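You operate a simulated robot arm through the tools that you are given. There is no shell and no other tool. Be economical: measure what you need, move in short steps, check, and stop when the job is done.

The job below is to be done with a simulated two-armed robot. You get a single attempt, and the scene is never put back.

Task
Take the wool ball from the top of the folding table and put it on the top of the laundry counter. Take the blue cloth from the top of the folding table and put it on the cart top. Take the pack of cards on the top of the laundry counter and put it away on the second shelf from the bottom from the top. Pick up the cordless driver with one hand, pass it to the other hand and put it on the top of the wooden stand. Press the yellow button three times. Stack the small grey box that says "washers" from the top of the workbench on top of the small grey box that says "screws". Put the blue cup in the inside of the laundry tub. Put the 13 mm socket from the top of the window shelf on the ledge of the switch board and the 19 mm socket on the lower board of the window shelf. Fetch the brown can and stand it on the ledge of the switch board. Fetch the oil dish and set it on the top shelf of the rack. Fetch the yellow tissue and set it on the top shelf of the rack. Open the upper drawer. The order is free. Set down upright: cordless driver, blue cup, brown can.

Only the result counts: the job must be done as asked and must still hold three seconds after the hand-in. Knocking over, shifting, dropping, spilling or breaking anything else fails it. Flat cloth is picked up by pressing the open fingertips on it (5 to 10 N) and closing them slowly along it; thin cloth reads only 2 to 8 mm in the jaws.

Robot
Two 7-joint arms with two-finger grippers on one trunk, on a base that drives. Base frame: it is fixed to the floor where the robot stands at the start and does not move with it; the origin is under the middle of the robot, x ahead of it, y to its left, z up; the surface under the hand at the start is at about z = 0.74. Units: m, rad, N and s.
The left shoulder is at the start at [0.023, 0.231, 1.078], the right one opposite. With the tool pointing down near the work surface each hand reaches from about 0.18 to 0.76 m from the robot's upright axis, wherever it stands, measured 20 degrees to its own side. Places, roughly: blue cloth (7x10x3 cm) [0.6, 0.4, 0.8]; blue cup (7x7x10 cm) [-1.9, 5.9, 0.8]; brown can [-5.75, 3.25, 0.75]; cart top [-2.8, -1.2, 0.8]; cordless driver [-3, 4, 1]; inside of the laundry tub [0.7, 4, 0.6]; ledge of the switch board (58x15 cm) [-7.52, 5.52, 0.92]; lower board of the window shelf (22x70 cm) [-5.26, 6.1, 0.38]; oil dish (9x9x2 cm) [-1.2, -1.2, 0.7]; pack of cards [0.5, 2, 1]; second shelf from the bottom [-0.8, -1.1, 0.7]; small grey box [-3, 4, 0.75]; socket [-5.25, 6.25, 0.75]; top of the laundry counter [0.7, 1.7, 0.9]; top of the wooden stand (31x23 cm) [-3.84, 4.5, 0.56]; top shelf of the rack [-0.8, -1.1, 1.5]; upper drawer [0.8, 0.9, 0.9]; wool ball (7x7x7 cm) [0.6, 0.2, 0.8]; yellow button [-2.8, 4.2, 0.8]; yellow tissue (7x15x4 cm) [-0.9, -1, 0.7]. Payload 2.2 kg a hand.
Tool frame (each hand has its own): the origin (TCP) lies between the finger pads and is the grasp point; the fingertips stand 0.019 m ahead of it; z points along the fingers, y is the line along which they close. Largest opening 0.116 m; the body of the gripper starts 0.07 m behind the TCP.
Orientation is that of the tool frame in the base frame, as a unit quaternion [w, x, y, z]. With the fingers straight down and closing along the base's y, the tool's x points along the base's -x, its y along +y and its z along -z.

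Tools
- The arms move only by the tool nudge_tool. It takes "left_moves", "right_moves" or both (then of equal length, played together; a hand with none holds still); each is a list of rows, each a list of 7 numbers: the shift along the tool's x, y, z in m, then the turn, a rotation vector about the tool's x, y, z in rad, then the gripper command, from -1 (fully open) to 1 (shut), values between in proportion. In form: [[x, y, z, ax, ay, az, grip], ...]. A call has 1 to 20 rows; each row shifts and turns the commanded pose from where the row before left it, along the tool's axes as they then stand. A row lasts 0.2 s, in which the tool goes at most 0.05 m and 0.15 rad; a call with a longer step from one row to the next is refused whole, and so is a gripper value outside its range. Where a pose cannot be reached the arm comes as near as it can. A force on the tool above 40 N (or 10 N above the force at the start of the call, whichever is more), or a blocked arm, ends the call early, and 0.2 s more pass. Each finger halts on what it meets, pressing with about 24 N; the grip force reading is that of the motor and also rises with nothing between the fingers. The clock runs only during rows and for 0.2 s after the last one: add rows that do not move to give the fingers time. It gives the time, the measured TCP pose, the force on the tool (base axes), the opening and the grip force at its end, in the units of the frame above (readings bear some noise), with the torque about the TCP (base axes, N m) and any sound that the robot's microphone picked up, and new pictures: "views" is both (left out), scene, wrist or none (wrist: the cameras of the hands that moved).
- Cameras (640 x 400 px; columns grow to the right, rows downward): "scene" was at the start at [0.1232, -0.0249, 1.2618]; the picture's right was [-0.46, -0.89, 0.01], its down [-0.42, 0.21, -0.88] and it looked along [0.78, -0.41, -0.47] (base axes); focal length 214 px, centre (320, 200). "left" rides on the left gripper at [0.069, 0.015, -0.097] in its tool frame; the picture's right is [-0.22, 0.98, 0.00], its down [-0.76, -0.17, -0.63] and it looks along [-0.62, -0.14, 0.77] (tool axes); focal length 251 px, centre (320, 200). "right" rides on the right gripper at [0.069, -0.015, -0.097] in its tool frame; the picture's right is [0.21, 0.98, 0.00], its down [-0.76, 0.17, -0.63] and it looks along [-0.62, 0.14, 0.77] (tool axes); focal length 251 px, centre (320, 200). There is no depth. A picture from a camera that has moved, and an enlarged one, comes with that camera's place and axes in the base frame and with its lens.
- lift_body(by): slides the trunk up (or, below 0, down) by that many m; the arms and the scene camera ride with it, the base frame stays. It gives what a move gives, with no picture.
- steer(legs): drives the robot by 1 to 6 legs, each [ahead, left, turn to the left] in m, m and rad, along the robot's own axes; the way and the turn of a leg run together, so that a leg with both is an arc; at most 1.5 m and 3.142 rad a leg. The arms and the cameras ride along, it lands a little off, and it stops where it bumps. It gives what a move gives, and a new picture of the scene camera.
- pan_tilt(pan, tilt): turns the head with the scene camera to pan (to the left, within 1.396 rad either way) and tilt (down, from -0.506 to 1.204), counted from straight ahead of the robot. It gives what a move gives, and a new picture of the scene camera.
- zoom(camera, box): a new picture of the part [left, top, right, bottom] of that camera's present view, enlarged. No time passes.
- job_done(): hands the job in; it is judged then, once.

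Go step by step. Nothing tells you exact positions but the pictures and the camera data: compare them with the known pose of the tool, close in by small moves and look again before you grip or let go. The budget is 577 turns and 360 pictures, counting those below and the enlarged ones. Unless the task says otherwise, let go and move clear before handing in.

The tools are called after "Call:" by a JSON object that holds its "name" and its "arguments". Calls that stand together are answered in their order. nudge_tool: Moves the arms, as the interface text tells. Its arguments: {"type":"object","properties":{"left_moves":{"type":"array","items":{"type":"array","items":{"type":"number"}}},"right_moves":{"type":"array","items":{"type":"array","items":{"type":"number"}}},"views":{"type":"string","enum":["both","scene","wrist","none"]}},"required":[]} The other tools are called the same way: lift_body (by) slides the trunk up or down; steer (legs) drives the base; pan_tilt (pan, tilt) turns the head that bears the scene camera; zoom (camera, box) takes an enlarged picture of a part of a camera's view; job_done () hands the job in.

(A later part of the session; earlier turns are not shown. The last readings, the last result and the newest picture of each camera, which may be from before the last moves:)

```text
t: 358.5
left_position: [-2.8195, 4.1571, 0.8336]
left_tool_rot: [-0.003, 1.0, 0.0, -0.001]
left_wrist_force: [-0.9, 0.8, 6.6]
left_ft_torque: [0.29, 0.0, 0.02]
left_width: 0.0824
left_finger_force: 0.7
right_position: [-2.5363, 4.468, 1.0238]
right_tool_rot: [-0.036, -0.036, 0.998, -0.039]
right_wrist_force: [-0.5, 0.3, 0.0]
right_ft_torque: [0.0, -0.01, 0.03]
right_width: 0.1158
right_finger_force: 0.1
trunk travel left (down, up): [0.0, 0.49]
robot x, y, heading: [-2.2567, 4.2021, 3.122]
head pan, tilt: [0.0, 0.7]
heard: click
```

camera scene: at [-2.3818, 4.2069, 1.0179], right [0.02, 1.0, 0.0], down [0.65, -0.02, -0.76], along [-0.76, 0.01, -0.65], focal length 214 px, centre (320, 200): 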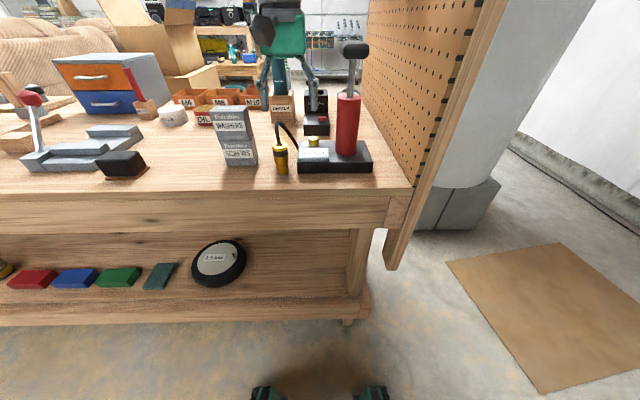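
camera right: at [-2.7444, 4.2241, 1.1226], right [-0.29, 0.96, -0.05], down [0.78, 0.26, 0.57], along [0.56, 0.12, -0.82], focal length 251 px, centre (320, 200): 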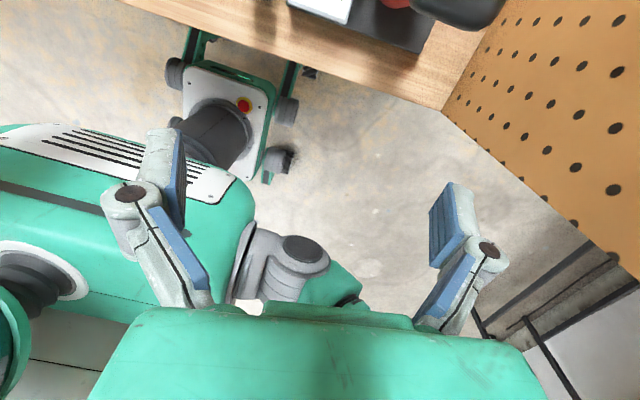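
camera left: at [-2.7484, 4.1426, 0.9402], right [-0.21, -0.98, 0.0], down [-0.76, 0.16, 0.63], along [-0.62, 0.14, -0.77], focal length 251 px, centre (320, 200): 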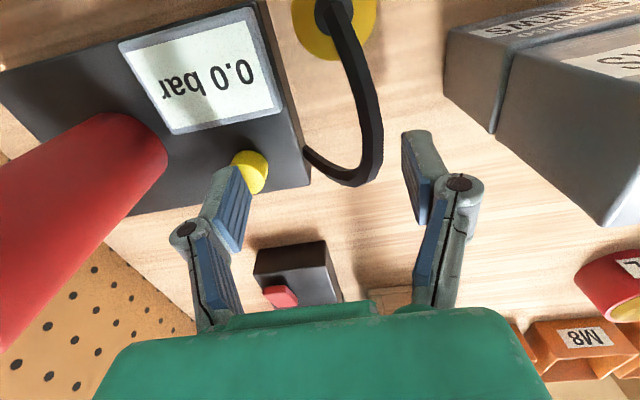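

Click heard. Release and press two more times, one at a time.

Call:
{"name": "nudge_tool", "arguments": {"left_moves": [[0, 0, -0.008, 0, 0, 0, -0.38], [0, 0, -0.008, 0, 0, 0, -0.38], [0, 0, 0, 0, 0, 0, -0.38], [0, 0, 0, 0, 0, 0, -0.38]], "views": "none"}}

Call:
{"name": "nudge_tool", "arguments": {"left_moves": [[0, 0, 0.008, 0, 0, 0, -0.38], [0, 0, 0.005, 0, 0, 0, -0.38], [0, 0, 0.003, 0, 0, 0, -0.38], [0, 0, 0, 0, 0, 0, -0.38]], "views": "none"}}

Call:
{"name": "nudge_tool", "arguments": {"left_moves": [[0, 0, -0.008, 0, 0, 0, -0.38], [0, 0, -0.008, 0, 0, 0, -0.38], [0, 0, 0, 0, 0, 0, -0.38], [0, 0, 0, 0, 0, 0, -0.38]], "views": "none"}}

```text
t: 359.5
left_position: [-2.8184, 4.1566, 0.8488]
left_tool_rot: [-0.001, 1.0, 0.001, -0.001]
left_wrist_force: [0.2, 0.1, -0.1]
left_ft_torque: [0.0, 0.0, 0.0]
left_width: 0.08
left_finger_force: 0.0
right_position: [-2.5356, 4.4666, 1.0235]
right_tool_rot: [-0.036, -0.036, 0.998, -0.039]
right_wrist_force: [-0.2, -0.5, -0.3]
right_ft_torque: [0.03, 0.0, 0.01]
right_width: 0.1161
right_finger_force: 0.0
trunk travel left (down, up): [0.0, 0.49]
robot x, y, heading: [-2.2578, 4.2013, 3.123]
head pan, tilt: [0.0, 0.7]
```

```text
t: 360.5
left_position: [-2.8168, 4.1567, 0.8328]
left_tool_rot: [-0.002, 1.0, 0.002, -0.001]
left_wrist_force: [-1.5, -0.3, 6.0]
left_ft_torque: [0.25, 0.02, 0.12]
left_width: 0.082
left_finger_force: 1.5
right_position: [-2.5368, 4.4675, 1.0233]
right_tool_rot: [-0.036, -0.036, 0.998, -0.039]
right_wrist_force: [0.5, -0.8, -0.3]
right_ft_torque: [-0.01, -0.02, 0.02]
right_width: 0.1161
right_finger_force: 0.0
trunk travel left (down, up): [0.0, 0.49]
robot x, y, heading: [-2.2599, 4.2014, 3.117]
head pan, tilt: [0.0, 0.7]
heard: click
```

```text
t: 361.5
left_position: [-2.8183, 4.1576, 0.8483]
left_tool_rot: [-0.002, 1.0, 0.001, 0.0]
left_wrist_force: [-0.8, 0.4, 0.1]
left_ft_torque: [0.03, -0.01, 0.0]
left_width: 0.0802
left_finger_force: 0.0
right_position: [-2.5363, 4.4672, 1.0227]
right_tool_rot: [-0.035, -0.036, 0.998, -0.039]
right_wrist_force: [0.4, 0.3, 0.2]
right_ft_torque: [-0.02, 0.0, 0.03]
right_width: 0.1158
right_finger_force: 0.0
trunk travel left (down, up): [0.0, 0.49]
robot x, y, heading: [-2.256, 4.1998, 3.121]
head pan, tilt: [0.0, 0.7]
```

Second click heard. Third press, then lift away well clear.

Call:
{"name": "nudge_tool", "arguments": {"left_moves": [[0, 0, 0.008, 0, 0, 0, -0.38], [0, 0, 0.005, 0, 0, 0, -0.38], [0, 0, 0.003, 0, 0, 0, -0.38], [0, 0, 0, 0, 0, 0, -0.38]], "views": "none"}}

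Call:
{"name": "nudge_tool", "arguments": {"left_moves": [[0, 0, -0.01, 0, 0, 0, -0.38], [0, 0, -0.03, 0, 0, 0, -0.38], [0, 0, -0.04, 0, 0, 0, -0.38], [0, 0, -0.04, 0, 0, 0, -0.38], [0, 0, -0.03, 0, 0, 0, -0.38], [0, 0, 0, 0, 0, 0, -0.38]], "views": "wrist"}}

```text
t: 362.5
left_position: [-2.8175, 4.157, 0.8334]
left_tool_rot: [-0.003, 1.0, 0.002, -0.001]
left_wrist_force: [-1.0, 1.6, 6.8]
left_ft_torque: [0.31, 0.05, 0.04]
left_width: 0.0822
left_finger_force: 1.3
right_position: [-2.5364, 4.4674, 1.0246]
right_tool_rot: [-0.035, -0.036, 0.998, -0.039]
right_wrist_force: [1.2, 0.3, -0.5]
right_ft_torque: [0.0, 0.04, -0.02]
right_width: 0.1159
right_finger_force: 0.1
trunk travel left (down, up): [0.0, 0.49]
robot x, y, heading: [-2.2578, 4.2026, 3.123]
head pan, tilt: [0.0, 0.7]
heard: click
```

```text
t: 363.9
left_position: [-2.818, 4.1566, 0.9824]
left_tool_rot: [-0.002, 1.0, 0.001, 0.0]
left_wrist_force: [0.4, 0.1, 0.1]
left_ft_torque: [0.01, 0.01, -0.02]
left_width: 0.0801
left_finger_force: 0.0
right_position: [-2.5356, 4.4677, 1.024]
right_tool_rot: [-0.036, -0.036, 0.998, -0.039]
right_wrist_force: [-0.1, -0.2, -0.4]
right_ft_torque: [0.02, 0.02, -0.01]
right_width: 0.1158
right_finger_force: 0.0
trunk travel left (down, up): [0.0, 0.49]
robot x, y, heading: [-2.255, 4.2019, 3.12]
head pan, tilt: [0.0, 0.7]
camera left: at [-2.7484, 4.1421, 1.0791], right [-0.21, -0.98, 0.0], down [-0.76, 0.16, 0.63], along [-0.62, 0.14, -0.77], focal length 251 px, centre (320, 200)
```

left: 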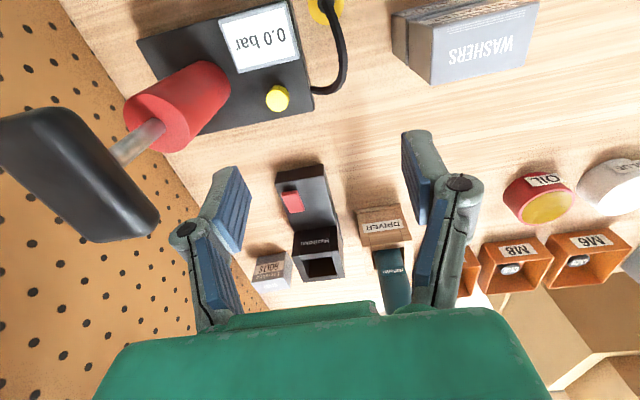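

Three clicks done. The driver stands at ≈(-3.05, 4.115), z 0.85–0.97. Move the right hand up/inward (away from the pegboard), go 0.13 ahead, with the left hand over the driver.

Call:
{"name": "nudge_tool", "arguments": {"right_moves": [[-0.01, -0.03, -0.03, 0, 0, 0, -1], [-0.01, -0.03, -0.03, 0, 0, 0, -1], [0, -0.03, -0.03, 0, 0, 0, -1], [0, -0.02, -0.02, 0, 0, 0, -1], [0, 0, 0, 0, 0, 0, -1]], "left_moves": [[0, 0.01, -0.045, 0, 0, 0, -0.38], [0, 0.01, -0.045, 0, 0, 0, -0.38], [0, 0.01, -0.045, 0, 0, 0, -0.38], [0, 0.0, 0, 0, 0, 0, -0.38], [0, 0, 0, 0, 0, 0, -0.38]], "views": "none"}}

Call:
{"name": "steer", "arguments": {"legs": [[0.13, 0, 0]]}}

Call:
{"name": "nudge_tool", "arguments": {"left_moves": [[0, 0, 0, 0, 0, 0, -0.38], [0, 0, 0, 0, 0, 0, -0.38]], "views": "wrist"}}

```text
t: 365.1
left_position: [-2.8101, 4.1358, 1.0564]
left_tool_rot: [-0.004, 1.0, 0.001, -0.001]
left_wrist_force: [0.9, -0.9, -0.8]
left_ft_torque: [0.0, 0.0, -0.02]
left_width: 0.0801
left_finger_force: 0.0
left hand out of reach, approached as far as the arm can: row 2, 3
right_position: [-2.499, 4.3691, 1.1405]
right_tool_rot: [-0.035, -0.036, 0.998, -0.038]
right_wrist_force: [-0.2, -0.2, 0.3]
right_ft_torque: [0.02, 0.01, 0.01]
right_width: 0.116
right_finger_force: 0.1
trunk travel left (down, up): [0.0, 0.49]
robot x, y, heading: [-2.254, 4.201, 3.122]
head pan, tilt: [0.0, 0.7]
```

```text
t: 366.3
left_position: [-2.9415, 4.1371, 1.0529]
left_tool_rot: [-0.004, 1.0, 0.001, -0.001]
left_wrist_force: [-0.2, -0.3, -0.2]
left_ft_torque: [0.0, 0.02, 0.02]
left_width: 0.0801
left_finger_force: 0.0
right_position: [-2.6302, 4.3695, 1.14]
right_tool_rot: [-0.035, -0.036, 0.998, -0.038]
right_wrist_force: [0.0, -0.5, -0.6]
right_ft_torque: [0.03, -0.03, 0.01]
right_width: 0.1161
right_finger_force: 0.1
trunk travel left (down, up): [0.0, 0.49]
robot x, y, heading: [-2.383, 4.2037, 3.125]
head pan, tilt: [0.0, 0.7]
camera scene: at [-2.5118, 4.2079, 1.0177], right [0.02, 1.0, 0.0], down [0.65, -0.01, -0.76], along [-0.76, 0.02, -0.65], focal length 214 px, centre (320, 200)
```

scene: 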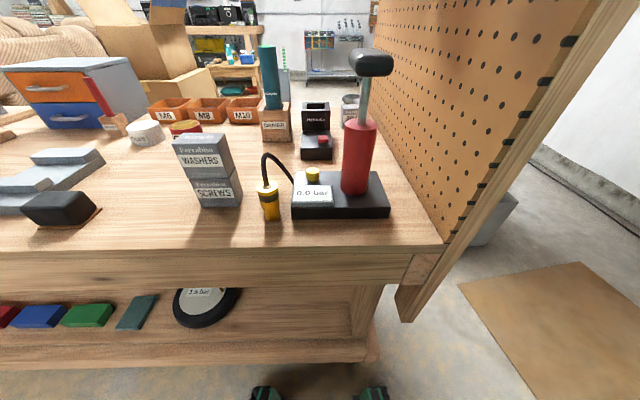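

```text
t: 366.9
left_position: [-2.9395, 4.137, 1.0559]
left_tool_rot: [-0.003, 1.0, 0.001, -0.002]
left_wrist_force: [1.0, 0.2, -0.3]
left_ft_torque: [0.0, 0.01, 0.0]
left_width: 0.08
left_finger_force: 0.0
right_position: [-2.6268, 4.369, 1.1409]
right_tool_rot: [-0.036, -0.036, 0.998, -0.038]
right_wrist_force: [0.3, -0.8, -0.7]
right_ft_torque: [-0.01, 0.02, 0.0]
right_width: 0.1159
right_finger_force: 0.0
trunk travel left (down, up): [0.0, 0.49]
robot x, y, heading: [-2.3835, 4.2034, 3.127]
head pan, tilt: [0.0, 0.7]
camera left: at [-2.8695, 4.1228, 1.1526], right [-0.21, -0.98, -0.01], down [-0.75, 0.16, 0.64], along [-0.62, 0.14, -0.77], focal length 251 px, centre (320, 200)
```

left: 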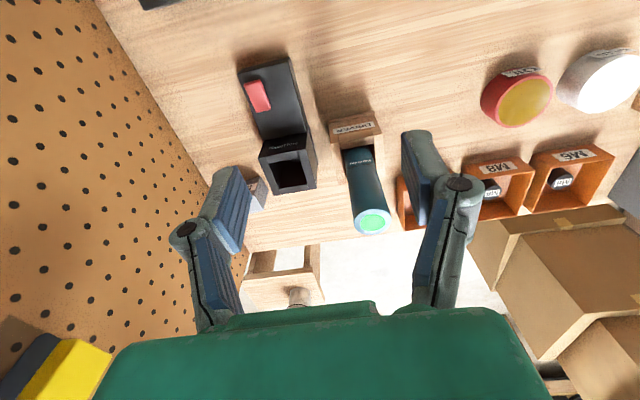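

Driver top ≈(-3.064, 4.107, 0.96), 4 cm thick. Move the left hand above it.

Call:
{"name": "nudge_tool", "arguments": {"left_moves": [[-0.04, 0.01, 0, 0, 0, 0, -0.38], [-0.04, 0.01, 0, 0, 0, 0, -0.38], [-0.04, 0.01, 0, 0, 0, 0, -0.38], [0, 0, 0.02, 0, 0, 0, -0.38], [0, 0, 0, 0, 0, 0, -0.38], [0, 0, 0, 0, 0, 0, -0.38]], "views": "both"}}

```text
t: 368.3
left_position: [-2.9438, 4.1323, 1.0318]
left_tool_rot: [-0.003, 1.0, 0.001, -0.003]
left_wrist_force: [0.3, 0.1, 0.5]
left_ft_torque: [0.0, 0.01, -0.01]
left_width: 0.0799
left_finger_force: 0.0
left hand out of reach, approached as far as the arm can: row 1, 2, 3
right_position: [-2.6262, 4.3703, 1.1414]
right_tool_rot: [-0.037, -0.036, 0.998, -0.038]
right_wrist_force: [-0.1, -0.4, -0.1]
right_ft_torque: [0.01, 0.0, -0.01]
right_width: 0.1159
right_finger_force: 0.0
trunk travel left (down, up): [0.0, 0.49]
robot x, y, heading: [-2.3852, 4.2018, 3.115]
head pan, tilt: [0.0, 0.7]
camera scene: at [-2.5103, 4.2084, 1.0179], right [0.02, 1.0, 0.0], down [0.65, -0.01, -0.76], along [-0.76, 0.02, -0.65], focal length 214 px, centre (320, 200)
camera left: at [-2.8744, 4.1182, 1.1289], right [-0.21, -0.98, -0.01], down [-0.75, 0.16, 0.64], along [-0.62, 0.14, -0.77], focal length 251 px, centre (320, 200)
```

scene: 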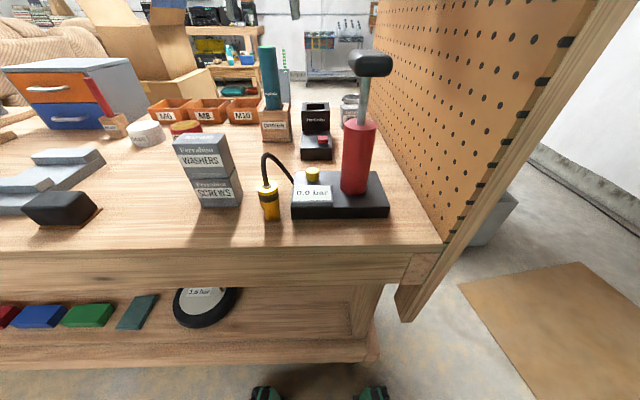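
left: 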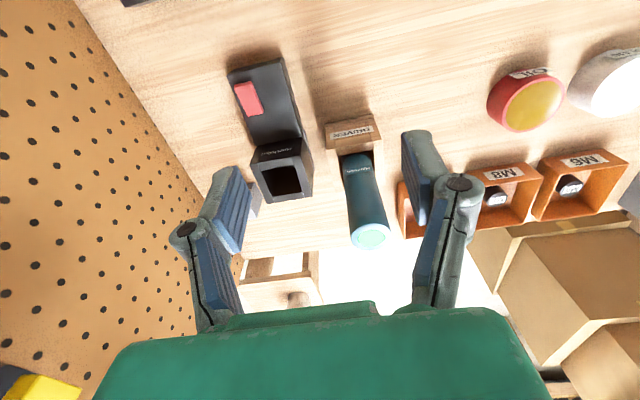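

Out of reach that high with the trunk down; raise the trunk 0.2 and try again.

Call:
{"name": "lift_body", "arguments": {"by": 0.2}}

Call:
{"name": "nudge_tool", "arguments": {"left_moves": [[-0.03, 0.006, 0.03, 0, 0, 0, -0.38], [-0.03, 0.006, 0.03, 0, 0, 0, -0.38], [-0.03, 0.006, 0.03, 0, 0, 0, -0.38], [-0.03, 0.006, 0.03, 0, 0, 0, -0.38], [0, 0, 0.03, 0, 0, 0, -0.38], [0, 0, 0.03, 0, 0, 0, -0.38], [0, 0, 0, 0, 0, 0, -0.38], [0, 0, 0, 0, 0, 0, -0.38]], "views": "both"}}

```text
t: 370.5
left_position: [-2.945, 4.1335, 1.2331]
left_tool_rot: [-0.004, 1.0, 0.001, -0.002]
left_wrist_force: [-1.4, 0.3, 0.6]
left_ft_torque: [0.01, 0.04, -0.02]
left_width: 0.0801
left_finger_force: 0.0
right_position: [-2.626, 4.3689, 1.3401]
right_tool_rot: [-0.036, -0.036, 0.998, -0.038]
right_wrist_force: [0.1, 0.0, 0.3]
right_ft_torque: [0.03, 0.01, 0.0]
right_width: 0.116
right_finger_force: 0.0
trunk travel left (down, up): [-0.2, 0.29]
robot x, y, heading: [-2.3864, 4.2083, 3.121]
head pan, tilt: [0.0, 0.7]
```

```text
t: 372.3
left_position: [-3.0327, 4.104, 1.0611]
left_tool_rot: [-0.004, 1.0, 0.001, -0.003]
left_wrist_force: [-0.8, 0.7, 0.8]
left_ft_torque: [-0.01, -0.04, -0.01]
left_width: 0.08
left_finger_force: 0.0
left hand out of reach, approached as far as the arm can: row 3, 4
right_position: [-2.626, 4.3697, 1.3409]
right_tool_rot: [-0.037, -0.037, 0.998, -0.038]
right_wrist_force: [-0.4, -0.3, 0.5]
right_ft_torque: [0.0, -0.03, 0.01]
right_width: 0.1158
right_finger_force: 0.1
trunk travel left (down, up): [-0.2, 0.29]
robot x, y, heading: [-2.3827, 4.204, 3.117]
head pan, tilt: [0.0, 0.7]
camera scene: at [-2.5113, 4.2086, 1.2179], right [0.02, 1.0, 0.0], down [0.65, -0.01, -0.76], along [-0.76, 0.02, -0.65], focal length 214 px, centre (320, 200)
camera left: at [-2.9634, 4.0889, 1.1576], right [-0.21, -0.98, -0.01], down [-0.75, 0.16, 0.64], along [-0.62, 0.14, -0.77], focal length 251 px, centre (320, 200)
```

scene: 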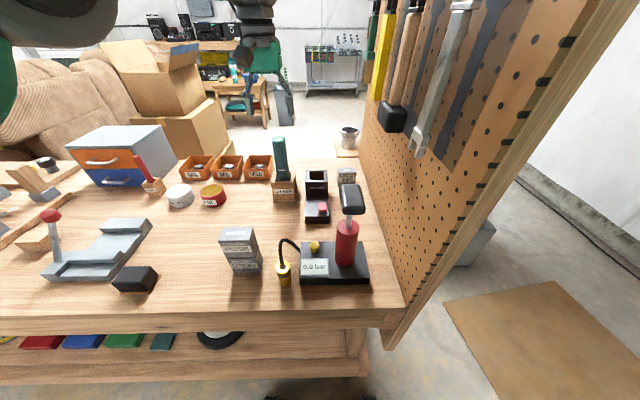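
left: 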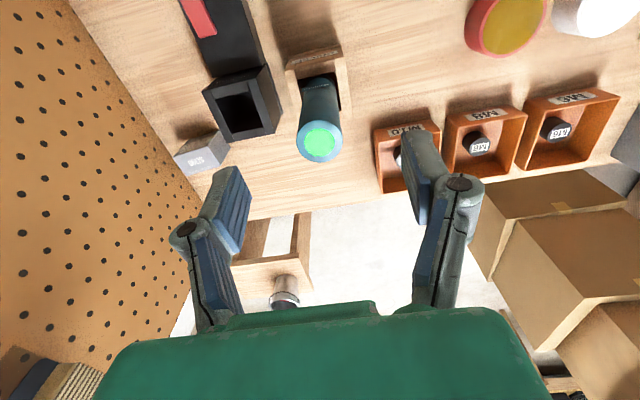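

Driver top at (-3.059, 4.111). Align and descend around it.

Call:
{"name": "nudge_tool", "arguments": {"left_moves": [[-0.013, -0.004, 0.02, 0, 0, 0, -0.38], [-0.013, -0.003, 0.02, 0, 0, 0, -0.38], [0, 0, 0.025, 0, 0, 0, -0.38], [0, 0, 0, 0, 0, 0, -0.38], [0, 0, 0, 0, 0, 0, -0.38]], "views": "wrist"}}

```text
t: 373.5
left_position: [-3.0599, 4.1116, 0.9979]
left_tool_rot: [-0.003, 1.0, 0.001, -0.001]
left_wrist_force: [-0.7, -0.3, -0.3]
left_ft_torque: [0.0, -0.01, -0.01]
left_width: 0.08
left_finger_force: 0.1
right_position: [-2.6268, 4.3701, 1.34]
right_tool_rot: [-0.037, -0.037, 0.998, -0.038]
right_wrist_force: [0.2, 0.1, -0.1]
right_ft_torque: [0.01, -0.04, 0.01]
right_width: 0.1161
right_finger_force: 0.0
trunk travel left (down, up): [-0.2, 0.29]
robot x, y, heading: [-2.3836, 4.2027, 3.119]
head pan, tilt: [0.0, 0.7]
camera left: at [-2.9902, 4.0959, 1.0932], right [-0.21, -0.98, -0.01], down [-0.75, 0.16, 0.64], along [-0.62, 0.14, -0.77], focal length 251 px, centre (320, 200)
```

left: 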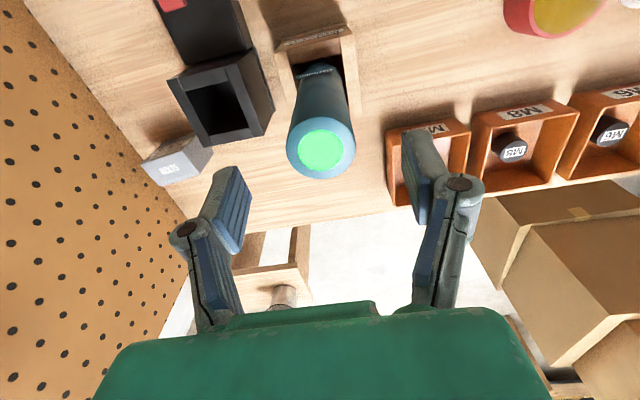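

Aligned. Descend to z≈0.925 and grip.

Call:
{"name": "nudge_tool", "arguments": {"left_moves": [[0, 0, 0.03, 0, 0, 0, -0.38], [0, 0, 0.03, 0, 0, 0, -0.38], [0, 0, 0.012, 0, 0, 0, -0.38], [0, 0, 0, 0, 0, 0, -0.1], [0, 0, 0, 0, 0, 0, 0.2], [0, 0, 0, 0, 0, 0, 1], [0, 0, 0, 0, 0, 0, 1]], "views": "wrist"}}

```text
t: 375.1
left_position: [-3.0602, 4.1117, 0.9239]
left_tool_rot: [-0.003, 1.0, 0.0, -0.003]
left_wrist_force: [0.0, -1.1, 1.2]
left_ft_torque: [-0.05, 0.07, 0.01]
left_width: 0.0386
left_finger_force: 23.9
right_position: [-2.6259, 4.3699, 1.3403]
right_tool_rot: [-0.036, -0.037, 0.998, -0.038]
right_wrist_force: [1.2, -0.8, 0.7]
right_ft_torque: [-0.02, 0.0, 0.01]
right_width: 0.1157
right_finger_force: 0.2
trunk travel left (down, up): [-0.2, 0.29]
robot x, y, heading: [-2.3831, 4.2032, 3.117]
head pan, tilt: [0.0, 0.7]
camera left: at [-2.99, 4.0966, 1.0204], right [-0.21, -0.98, -0.01], down [-0.75, 0.16, 0.64], along [-0.62, 0.14, -0.77], focal length 251 px, centre (320, 200)
```

left: 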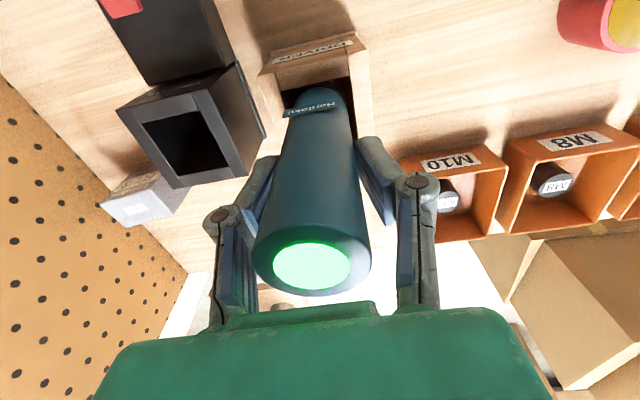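

Gripped. Lift the driver straight up out of its block with the trunk.

Call:
{"name": "lift_body", "arguments": {"by": 0.1}}

Call:
{"name": "nudge_tool", "arguments": {"left_moves": [[0, 0, 0, 0, 0, 0, 1]], "views": "both"}}

```text
t: 376.4
left_position: [-3.06, 4.1118, 1.0221]
left_tool_rot: [-0.004, 1.0, 0.0, -0.001]
left_wrist_force: [-0.5, 0.6, -3.6]
left_ft_torque: [0.02, 0.05, 0.01]
left_width: 0.0384
left_finger_force: 24.0
right_position: [-2.6282, 4.3699, 1.4401]
right_tool_rot: [-0.036, -0.037, 0.998, -0.038]
right_wrist_force: [0.1, -0.1, 0.4]
right_ft_torque: [-0.02, 0.0, -0.02]
right_width: 0.1162
right_finger_force: 0.1
trunk travel left (down, up): [-0.3, 0.19]
robot x, y, heading: [-2.387, 4.2052, 3.118]
head pan, tilt: [0.0, 0.7]
```

```text
t: 376.8
left_position: [-3.0584, 4.1118, 1.0232]
left_tool_rot: [-0.004, 1.0, 0.001, -0.003]
left_wrist_force: [-0.3, 1.2, -3.9]
left_ft_torque: [0.01, -0.01, -0.01]
left_width: 0.0384
left_finger_force: 24.0
right_position: [-2.6271, 4.3711, 1.4407]
right_tool_rot: [-0.036, -0.038, 0.998, -0.039]
right_wrist_force: [0.1, 0.3, -0.1]
right_ft_torque: [0.03, 0.0, 0.0]
right_width: 0.1161
right_finger_force: 0.0
trunk travel left (down, up): [-0.3, 0.19]
robot x, y, heading: [-2.3862, 4.2033, 3.122]
head pan, tilt: [0.0, 0.7]
camera scene: at [-2.5127, 4.2086, 1.3177], right [0.02, 1.0, 0.0], down [0.65, -0.01, -0.76], along [-0.76, 0.02, -0.65], focal length 214 px, centre (320, 200)
camera left: at [-2.9903, 4.0969, 1.1203], right [-0.21, -0.98, -0.01], down [-0.75, 0.16, 0.64], along [-0.62, 0.14, -0.77], focal length 251 px, centre (320, 200)
```

scene: 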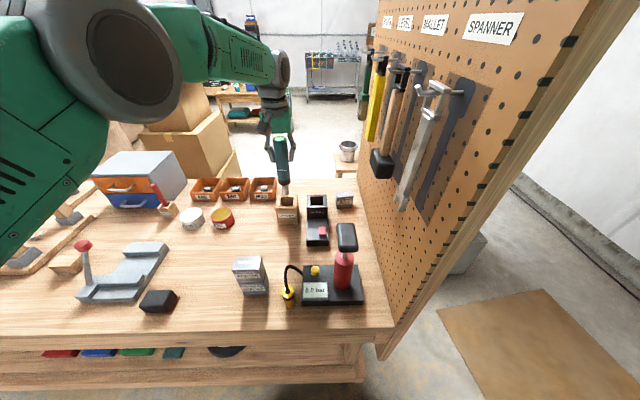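
left: 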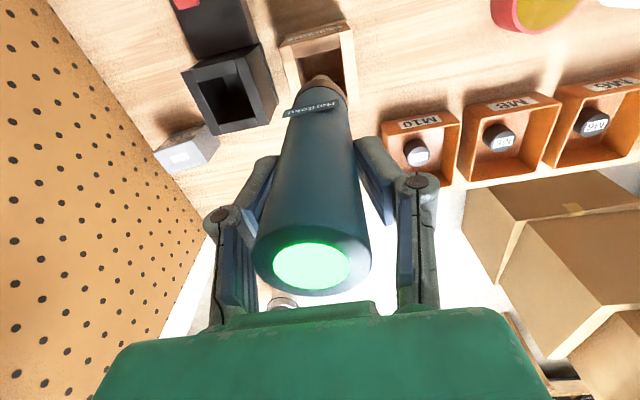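

Call:
{"name": "zoom", "arguments": {"camera": "scene", "box": [240, 100, 380, 260]}}

```text
2.50 times, centred on (310, 180) of scene
camera zoom: at [-2.5127, 4.2086, 1.3177], right [0.02, 1.0, 0.0], down [0.65, -0.01, -0.76], along [-0.76, 0.02, -0.65], focal length 536 px, centre (345, 250)
```

zoom: 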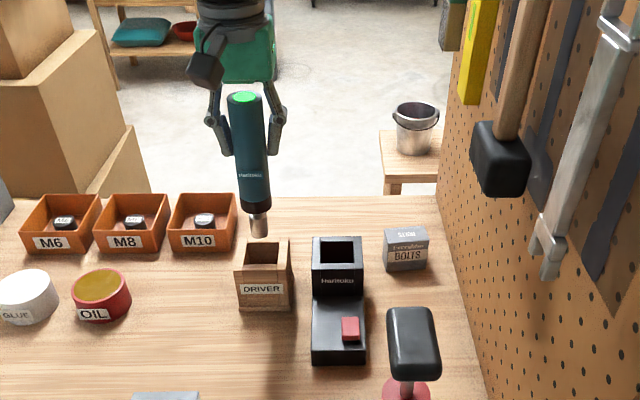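

Driver is out of its block (bottom end at z≈0.877). Raise a bit more and back away from the bench.

Call:
{"name": "lift_body", "arguments": {"by": 0.06}}

Call:
{"name": "steer", "arguments": {"legs": [[-0.55, 0, 0]]}}

Call:
{"name": "lift_body", "arguments": {"by": -0.2}}

```text
t: 377.8
left_position: [-3.0599, 4.1116, 1.0826]
left_tool_rot: [-0.003, 1.0, 0.0, -0.003]
left_wrist_force: [-0.6, 0.2, -3.3]
left_ft_torque: [-0.02, 0.07, -0.05]
left_width: 0.0383
left_finger_force: 23.9
right_position: [-2.6278, 4.3696, 1.5]
right_tool_rot: [-0.036, -0.036, 0.998, -0.038]
right_wrist_force: [-0.2, 0.0, -0.9]
right_ft_torque: [0.01, -0.01, 0.0]
right_width: 0.116
right_finger_force: 0.1
trunk travel left (down, up): [-0.36, 0.13]
robot x, y, heading: [-2.3857, 4.2089, 3.12]
head pan, tilt: [0.0, 0.7]
```

```text
t: 381.0
left_position: [-2.5139, 4.1004, 1.0835]
left_tool_rot: [-0.002, 1.0, 0.0, -0.002]
left_wrist_force: [-0.2, -0.3, -3.7]
left_ft_torque: [-0.01, 0.02, 0.0]
left_width: 0.0382
left_finger_force: 23.4
right_position: [-2.0815, 4.3582, 1.5003]
right_tool_rot: [-0.037, -0.035, 0.998, -0.038]
right_wrist_force: [-0.3, -0.7, 0.4]
right_ft_torque: [0.03, 0.01, 0.0]
right_width: 0.116
right_finger_force: 0.1
trunk travel left (down, up): [-0.36, 0.13]
robot x, y, heading: [-1.8412, 4.1914, 3.121]
head pan, tilt: [0.0, 0.7]
camera scene: at [-1.968, 4.1969, 1.3776], right [0.02, 1.0, 0.0], down [0.65, -0.02, -0.76], along [-0.76, 0.02, -0.65], focal length 214 px, centre (320, 200)
```

scene: 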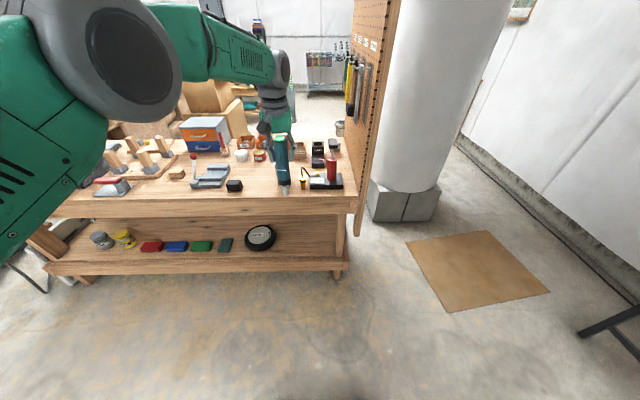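

```text
t: 383.2
left_position: [-2.512, 4.1015, 0.8877]
left_tool_rot: [-0.004, 1.0, -0.001, -0.004]
left_wrist_force: [0.3, 0.6, -3.8]
left_ft_torque: [-0.01, 0.0, -0.01]
left_width: 0.0386
left_finger_force: 24.8
right_position: [-2.0742, 4.3571, 1.3013]
right_tool_rot: [-0.038, -0.035, 0.998, -0.038]
right_wrist_force: [-0.1, 0.1, 0.3]
right_ft_torque: [-0.02, 0.01, 0.02]
right_width: 0.116
right_finger_force: 0.1
trunk travel left (down, up): [-0.16, 0.33]
robot x, y, heading: [-1.8375, 4.1908, 3.118]
head pan, tilt: [0.0, 0.7]
```

Prepare the handover: left hand holds the driver out in front; right hand comes down and pitches to near level (camera up).

Call:
{"name": "nudge_tool", "arguments": {"left_moves": [[0.01, -0.004, -0.022, 0, 0, 0, 1], [0.01, -0.004, -0.022, 0, 0, 0, 1], [0.01, -0.004, -0.022, 0, 0, 0, 1], [0.01, -0.004, -0.022, 0, 0, 0, 1], [0.01, -0.004, -0.022, 0, 0, 0, 1], [0, 0, 0, 0, 0, 0, 1], [0, 0, 0, 0, 0, 0, 1]], "right_moves": [[0.028, 0.006, 0.04, 0, 0, 0, -1], [0.028, 0.006, 0.04, 0, 0, 0, -1], [0.028, 0.006, 0.04, 0, 0, 0, -1], [0.028, 0.006, 0.04, 0, 0, 0, -1], [0.028, 0.006, 0.04, 0, 0, 0, -1], [0.028, 0.006, 0.04, 0, 0, 0, -1], [0.028, 0.006, 0.04, 0, 0, 0, -1]], "views": "none"}}

Call:
{"name": "nudge_tool", "arguments": {"right_moves": [[0.01, 0, 0, 0, 0.147, 0, -1], [0.01, 0, 0, 0, 0.147, 0, -1], [0.01, 0, 0, 0, 0.147, 0, -1], [0.01, 0, 0, 0, 0.147, 0, -1], [0, 0, 0, 0, 0.147, 0, -1], [0, 0, 0, 0, 0.147, 0, -1], [0, 0, 0, 0, 0.147, 0, -1], [0, 0, 0, 0, 0.147, 0, -1], [0, 0, 0, 0, 0.147, 0, -1], [0, 0, 0, 0, 0, 0, -1]], "views": "both"}}

```text
t: 384.8
left_position: [-2.4618, 4.1207, 0.9953]
left_tool_rot: [-0.003, 1.0, 0.0, -0.003]
left_wrist_force: [0.0, -0.7, -4.3]
left_ft_torque: [-0.02, -0.01, 0.0]
left_width: 0.0381
left_finger_force: 24.1
right_position: [-2.2947, 4.3642, 1.036]
right_tool_rot: [-0.037, -0.036, 0.998, -0.038]
right_wrist_force: [0.4, 0.3, -0.3]
right_ft_torque: [0.01, 0.02, -0.06]
right_width: 0.1158
right_finger_force: 0.0
trunk travel left (down, up): [-0.16, 0.33]
robot x, y, heading: [-1.8379, 4.1892, 3.119]
head pan, tilt: [0.0, 0.7]
```

```text
t: 387.0
left_position: [-2.4598, 4.1206, 0.9975]
left_tool_rot: [-0.004, 1.0, 0.0, -0.005]
left_wrist_force: [-0.6, 0.6, -3.2]
left_ft_torque: [-0.01, 0.02, 0.03]
left_width: 0.0382
left_finger_force: 24.1
right_position: [-2.3314, 4.3621, 1.0479]
right_tool_rot: [-0.643, -0.004, 0.764, -0.052]
right_wrist_force: [-0.5, 0.6, -0.3]
right_ft_torque: [-0.01, -0.01, 0.0]
right_width: 0.116
right_finger_force: 0.0
trunk travel left (down, up): [-0.16, 0.33]
robot x, y, heading: [-1.839, 4.1922, 3.116]
head pan, tilt: [0.0, 0.7]
camera scene: at [-1.9661, 4.1969, 1.1778], right [0.02, 1.0, 0.0], down [0.65, -0.02, -0.76], along [-0.76, 0.02, -0.65], focal length 214 px, centre (320, 200)
camera right: at [-2.2466, 4.3601, 1.1326], right [-0.11, 0.98, 0.14], down [0.74, 0.17, -0.65], along [-0.67, 0.03, -0.75], focal length 251 px, centre (320, 200)
```

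scene: 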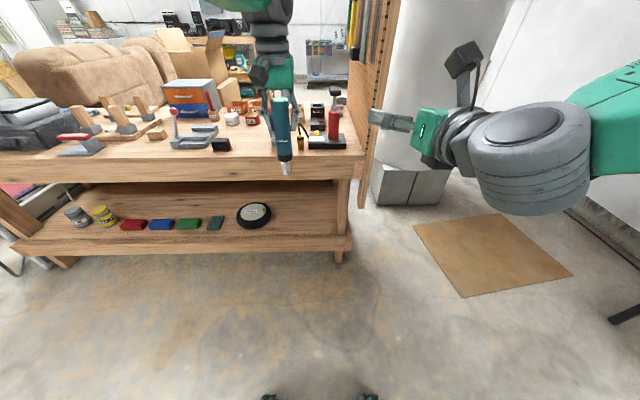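
right: 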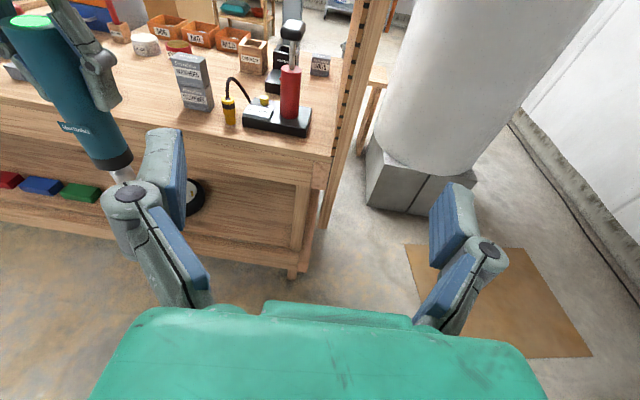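

Right hand is level enough. Bring it in line with the driver's lower body, behind it.

Call:
{"name": "nudge_tool", "arguments": {"right_moves": [[-0.022, -0.04, 0, 0, 0, -0.075, -1], [-0.022, -0.04, 0, 0, 0, 0, -1], [-0.022, -0.04, 0, 0, 0, 0, -1], [-0.022, -0.04, 0, 0, 0, 0, -1], [-0.022, -0.04, 0, 0, 0, 0, -1], [-0.022, -0.04, 0, 0, 0, 0, -1], [0, 0, 0, 0, 0, 0, -1], [0, 0, 0, 0, 0, 0, -1]], "views": "both"}}

```text
t: 388.8
left_position: [-2.4607, 4.119, 0.9956]
left_tool_rot: [-0.003, 1.0, 0.0, -0.004]
left_wrist_force: [-0.4, 0.8, -3.8]
left_ft_torque: [0.0, 0.04, 0.02]
left_width: 0.0381
left_finger_force: 23.9
right_position: [-2.289, 4.1219, 0.921]
right_tool_rot: [-0.644, -0.035, 0.764, -0.028]
right_wrist_force: [-0.8, 0.0, 0.2]
right_ft_torque: [0.01, -0.02, -0.02]
right_width: 0.1159
right_finger_force: 0.1
trunk travel left (down, up): [-0.16, 0.33]
robot x, y, heading: [-1.8382, 4.1914, 3.114]
head pan, tilt: [0.0, 0.7]
camera scene: at [-1.9672, 4.1955, 1.1776], right [0.02, 1.0, 0.0], down [0.65, -0.02, -0.76], along [-0.76, 0.02, -0.65], focal length 214 px, centre (320, 200)
camera right: at [-2.2043, 4.1157, 1.0047], right [-0.12, 0.97, 0.21], down [0.73, 0.23, -0.64], along [-0.67, 0.08, -0.74], focal length 251 px, centre (320, 200)
```

scene: 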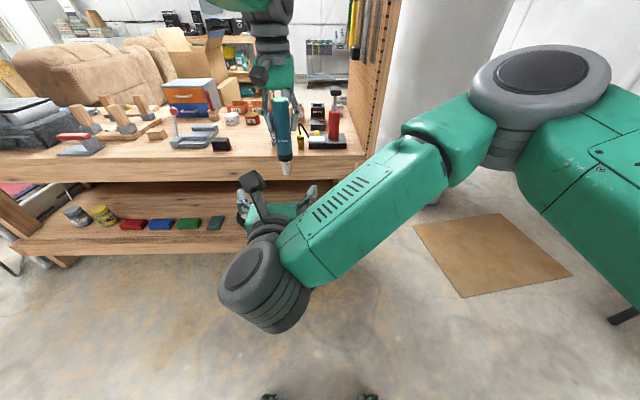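
right: 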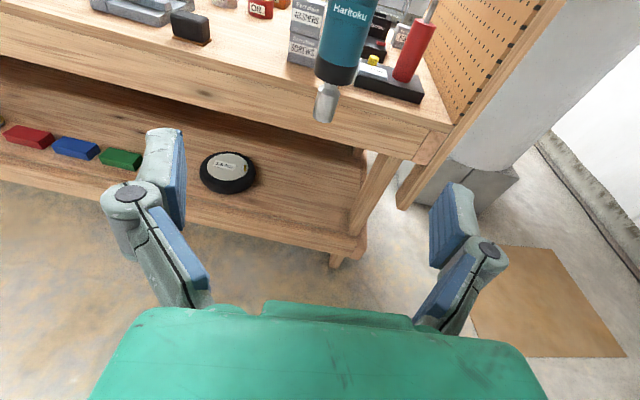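

Driver's teal body starts at z≈0.91; grip it at 0.935. Move the right hand forward around it.

Call:
{"name": "nudge_tool", "arguments": {"right_moves": [[0.011, 0.003, 0.0435, 0, 0, 0, -1], [0.011, 0.003, 0.0435, 0, 0, 0, -1], [0.011, 0.003, 0.0435, 0, 0, 0, -1], [0.011, 0.003, 0.0435, 0, 0, 0, -1], [0, 0, 0, 0, 0, 0, -1], [0, 0, 0, 0, 0, 0, -1]], "views": "both"}}

```text
t: 390.2
left_position: [-2.4613, 4.1189, 0.9962]
left_tool_rot: [-0.003, 1.0, 0.0, -0.004]
left_wrist_force: [-0.3, -0.3, -4.1]
left_ft_torque: [0.01, -0.02, -0.03]
left_width: 0.0382
left_finger_force: 23.5
right_position: [-2.4683, 4.1173, 0.935]
right_tool_rot: [-0.644, -0.034, 0.764, -0.027]
right_wrist_force: [0.1, 0.3, 0.1]
right_ft_torque: [0.03, -0.02, 0.0]
right_width: 0.1161
right_finger_force: 0.0
trunk travel left (down, up): [-0.16, 0.33]
robot x, y, heading: [-1.8363, 4.1951, 3.117]
head pan, tilt: [0.0, 0.7]
camera scene: at [-1.968, 4.1946, 1.1775], right [0.02, 1.0, 0.0], down [0.65, -0.01, -0.76], along [-0.76, 0.02, -0.65], focal length 214 px, centre (320, 200)
camera right: at [-2.3841, 4.1107, 1.0186], right [-0.12, 0.97, 0.21], down [0.73, 0.23, -0.64], along [-0.67, 0.08, -0.74], focal length 251 px, centre (320, 200)
```

scene: 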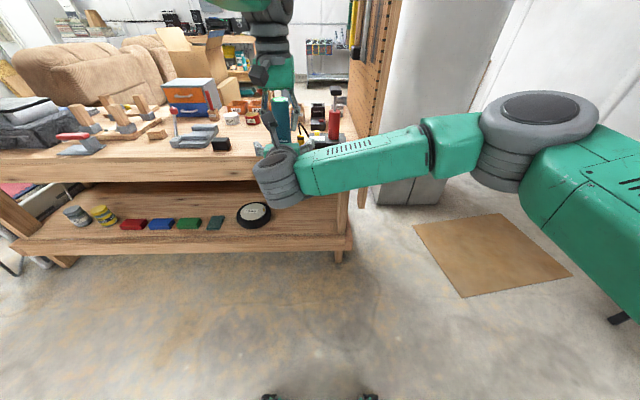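
right: 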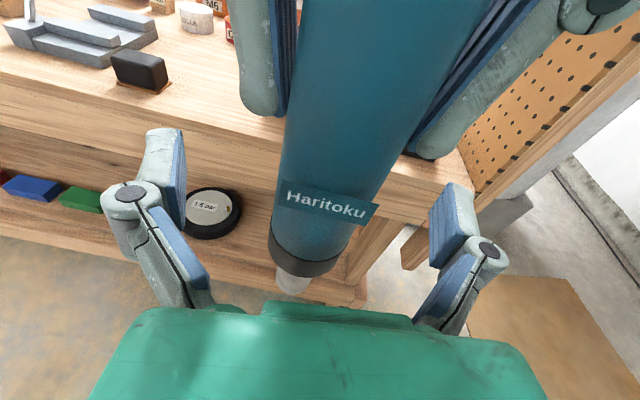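

Driver is between the right fingers. Close right, then open left.

Call:
{"name": "nudge_tool", "arguments": {"right_moves": [[0, 0, 0, 0, 0, 0, -0.5], [0, 0, 0, 0, 0, 0, 0], [0, 0, 0, 0, 0, 0, 0.3], [0, 0, 0, 0, 0, 0, 1], [0, 0, 0, 0, 0, 0, 1], [0, 0, 0, 0, 0, 0, 1]], "views": "none"}}

Call:
{"name": "nudge_tool", "arguments": {"left_moves": [[0, 0, 0, 0, 0, 0, 0.3], [0, 0, 0, 0, 0, 0, 0], [0, 0, 0, 0, 0, 0, -0.4], [0, 0, 0, 0, 0, 0, -0.8], [0, 0, 0, 0, 0, 0, -0.8]], "views": "both"}}

```text
t: 391.6
left_position: [-2.4607, 4.1189, 0.9968]
left_tool_rot: [-0.005, 1.0, 0.0, -0.004]
left_wrist_force: [2.3, 3.8, -3.3]
left_ft_torque: [0.19, -0.09, 0.08]
left_width: 0.0384
left_finger_force: 24.4
right_position: [-2.4686, 4.1179, 0.9335]
right_tool_rot: [-0.644, -0.033, 0.764, -0.026]
right_wrist_force: [-2.6, -4.6, 0.1]
right_ft_torque: [0.03, 0.03, -0.09]
right_width: 0.0254
right_finger_force: 24.3
trunk travel left (down, up): [-0.16, 0.33]
robot x, y, heading: [-1.8354, 4.1931, 3.114]
head pan, tilt: [0.0, 0.7]
```

```text
t: 392.8
left_position: [-2.4603, 4.1186, 0.9965]
left_tool_rot: [-0.004, 1.0, 0.0, -0.003]
left_wrist_force: [-0.3, -0.1, -0.7]
left_ft_torque: [0.01, 0.0, 0.03]
left_width: 0.1046
left_finger_force: 0.1
right_position: [-2.468, 4.1178, 0.9348]
right_tool_rot: [-0.644, -0.034, 0.763, -0.027]
right_wrist_force: [-0.7, 0.7, 0.3]
right_ft_torque: [-0.01, 0.02, -0.01]
right_width: 0.0264
right_finger_force: 24.4
trunk travel left (down, up): [-0.16, 0.33]
robot x, y, heading: [-1.8338, 4.1938, 3.12]
head pan, tilt: [0.0, 0.7]
camera scene: at [-1.9677, 4.1947, 1.1776], right [0.02, 1.0, 0.0], down [0.65, -0.01, -0.76], along [-0.76, 0.02, -0.65], focal length 214 px, centre (320, 200)
camera left: at [-2.3906, 4.1035, 1.0923], right [-0.21, -0.98, -0.01], down [-0.75, 0.16, 0.64], along [-0.62, 0.14, -0.77], focal length 251 px, centre (320, 200)
```

scene: 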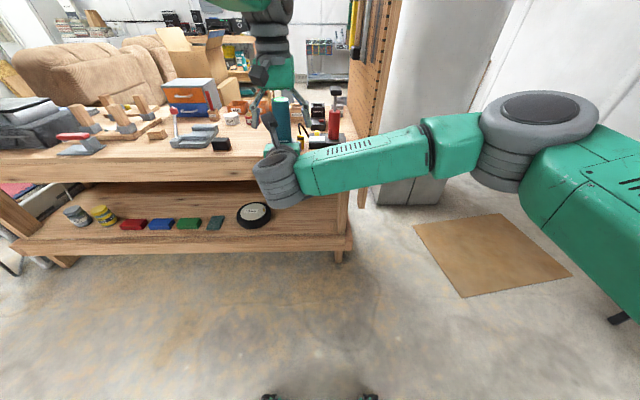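
left: 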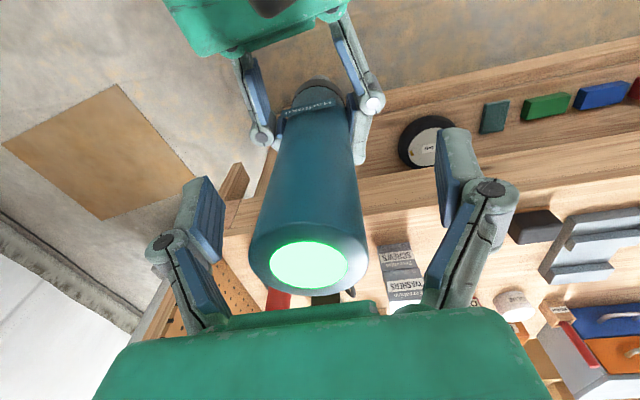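

Call:
{"name": "nudge_tool", "arguments": {"left_moves": [[0, 0, -0.03, 0, 0, 0, -0.8], [0, 0, -0.04, 0, 0, 0, -0.8], [0, 0.02, -0.04, 0, 0, 0, -0.8], [0, 0.04, 0, 0, 0, 0, -0.8], [0, 0.045, 0, 0, 0, 0, -0.8], [0, 0.045, 0, 0, 0, 0, -0.8], [0, 0, 0, 0, 0, 0, -0.8]], "right_moves": [[0, 0, 0, 0, 0, 0, 1], [0, 0, 0, 0, 0, 0, 1], [0, 0, 0, 0, 0, 0, 1], [0, 0, 0, 0, 0, 0, 1], [0, 0, 0, 0, 0, 0, 1], [0, 0, 0, 0, 0, 0, 1], [0, 0, 0, 0, 0, 0, 1]], "views": "both"}}

```text
t: 394.4
left_position: [-2.4602, 3.9668, 1.1048]
left_tool_rot: [-0.003, 1.0, -0.001, -0.002]
left_wrist_force: [0.3, -0.5, -0.4]
left_ft_torque: [0.02, 0.02, 0.01]
left_width: 0.1046
left_finger_force: 0.1
right_position: [-2.4689, 4.1178, 0.9336]
right_tool_rot: [-0.644, -0.035, 0.764, -0.028]
right_wrist_force: [0.0, -0.4, -0.1]
right_ft_torque: [-0.01, 0.04, 0.0]
right_width: 0.0264
right_finger_force: 24.0
trunk travel left (down, up): [-0.16, 0.33]
robot x, y, heading: [-1.84, 4.1942, 3.118]
head pan, tilt: [0.0, 0.7]
camera scene: at [-1.9677, 4.1933, 1.1776], right [0.02, 1.0, 0.0], down [0.65, -0.01, -0.76], along [-0.76, 0.02, -0.65], focal length 214 px, centre (320, 200)
camera right: at [-2.3836, 4.1106, 1.0185], right [-0.12, 0.97, 0.21], down [0.73, 0.23, -0.64], along [-0.67, 0.08, -0.74], focal length 251 px, centre (320, 200)
camera left: at [-2.3897, 3.9526, 1.2014], right [-0.21, -0.98, -0.01], down [-0.75, 0.16, 0.64], along [-0.62, 0.14, -0.77], focal length 251 px, centre (320, 200)
```

scene: 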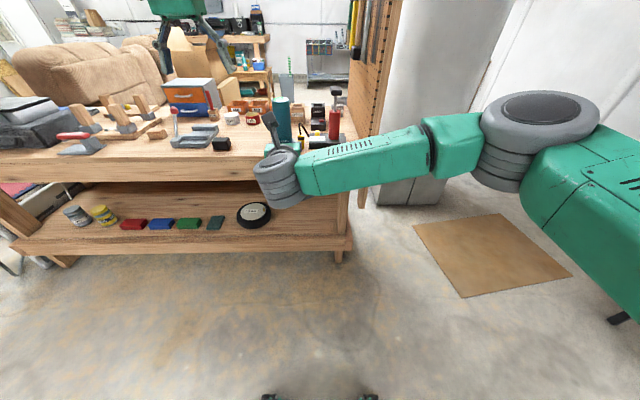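
right: 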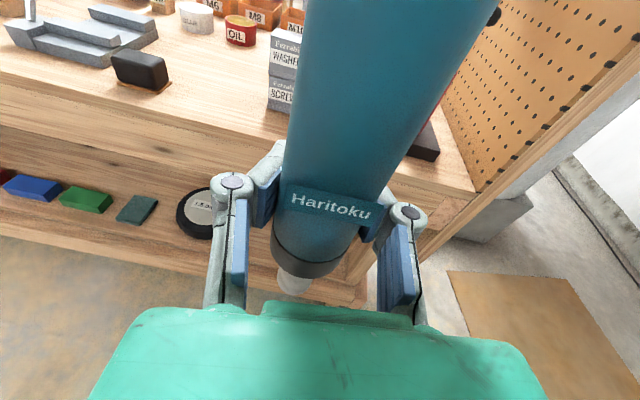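
left: 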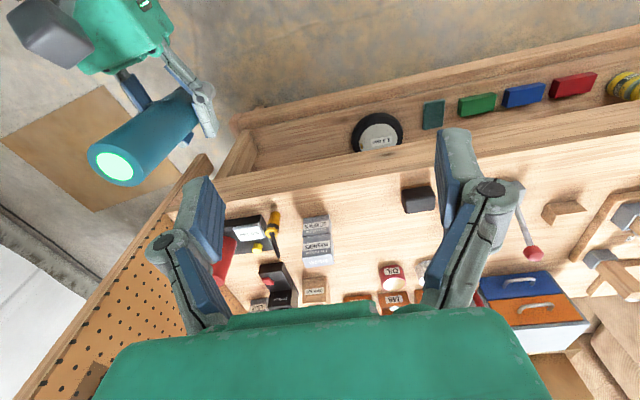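

Driver is now in the right hand, upright. Look right to plan the way around the bench to the wooden stand.

Call:
{"name": "pan_tilt", "arguments": {"pan": -0.8, "tilt": 0.3}}

```text
t: 395.5
left_position: [-2.4594, 3.9671, 1.1052]
left_tool_rot: [-0.004, 1.0, 0.0, -0.003]
left_wrist_force: [-0.1, 0.0, 0.1]
left_ft_torque: [-0.02, 0.04, 0.01]
left_width: 0.1046
left_finger_force: 0.0
right_position: [-2.4691, 4.1171, 0.9347]
right_tool_rot: [-0.644, -0.034, 0.764, -0.027]
right_wrist_force: [-0.6, -0.2, 0.8]
right_ft_torque: [0.02, 0.02, 0.01]
right_width: 0.0265
right_finger_force: 24.2
trunk travel left (down, up): [-0.16, 0.33]
robot x, y, heading: [-1.8389, 4.1931, 3.116]
head pan, tilt: [-0.799, 0.3]
camera scene: at [-1.9464, 4.2599, 1.2139], right [0.73, 0.68, 0.0], down [0.21, -0.22, -0.95], along [-0.65, 0.7, -0.3], focal length 214 px, centre (320, 200)
```

scene: 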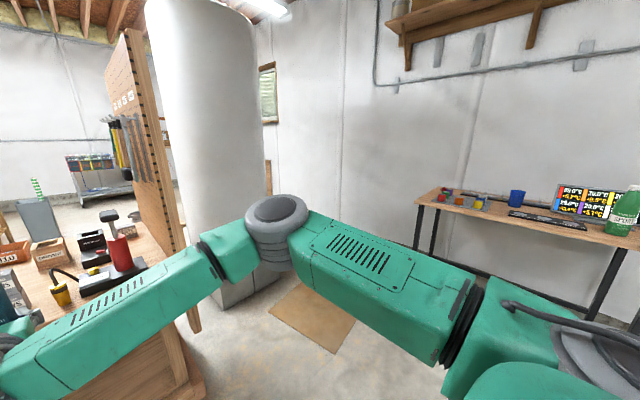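

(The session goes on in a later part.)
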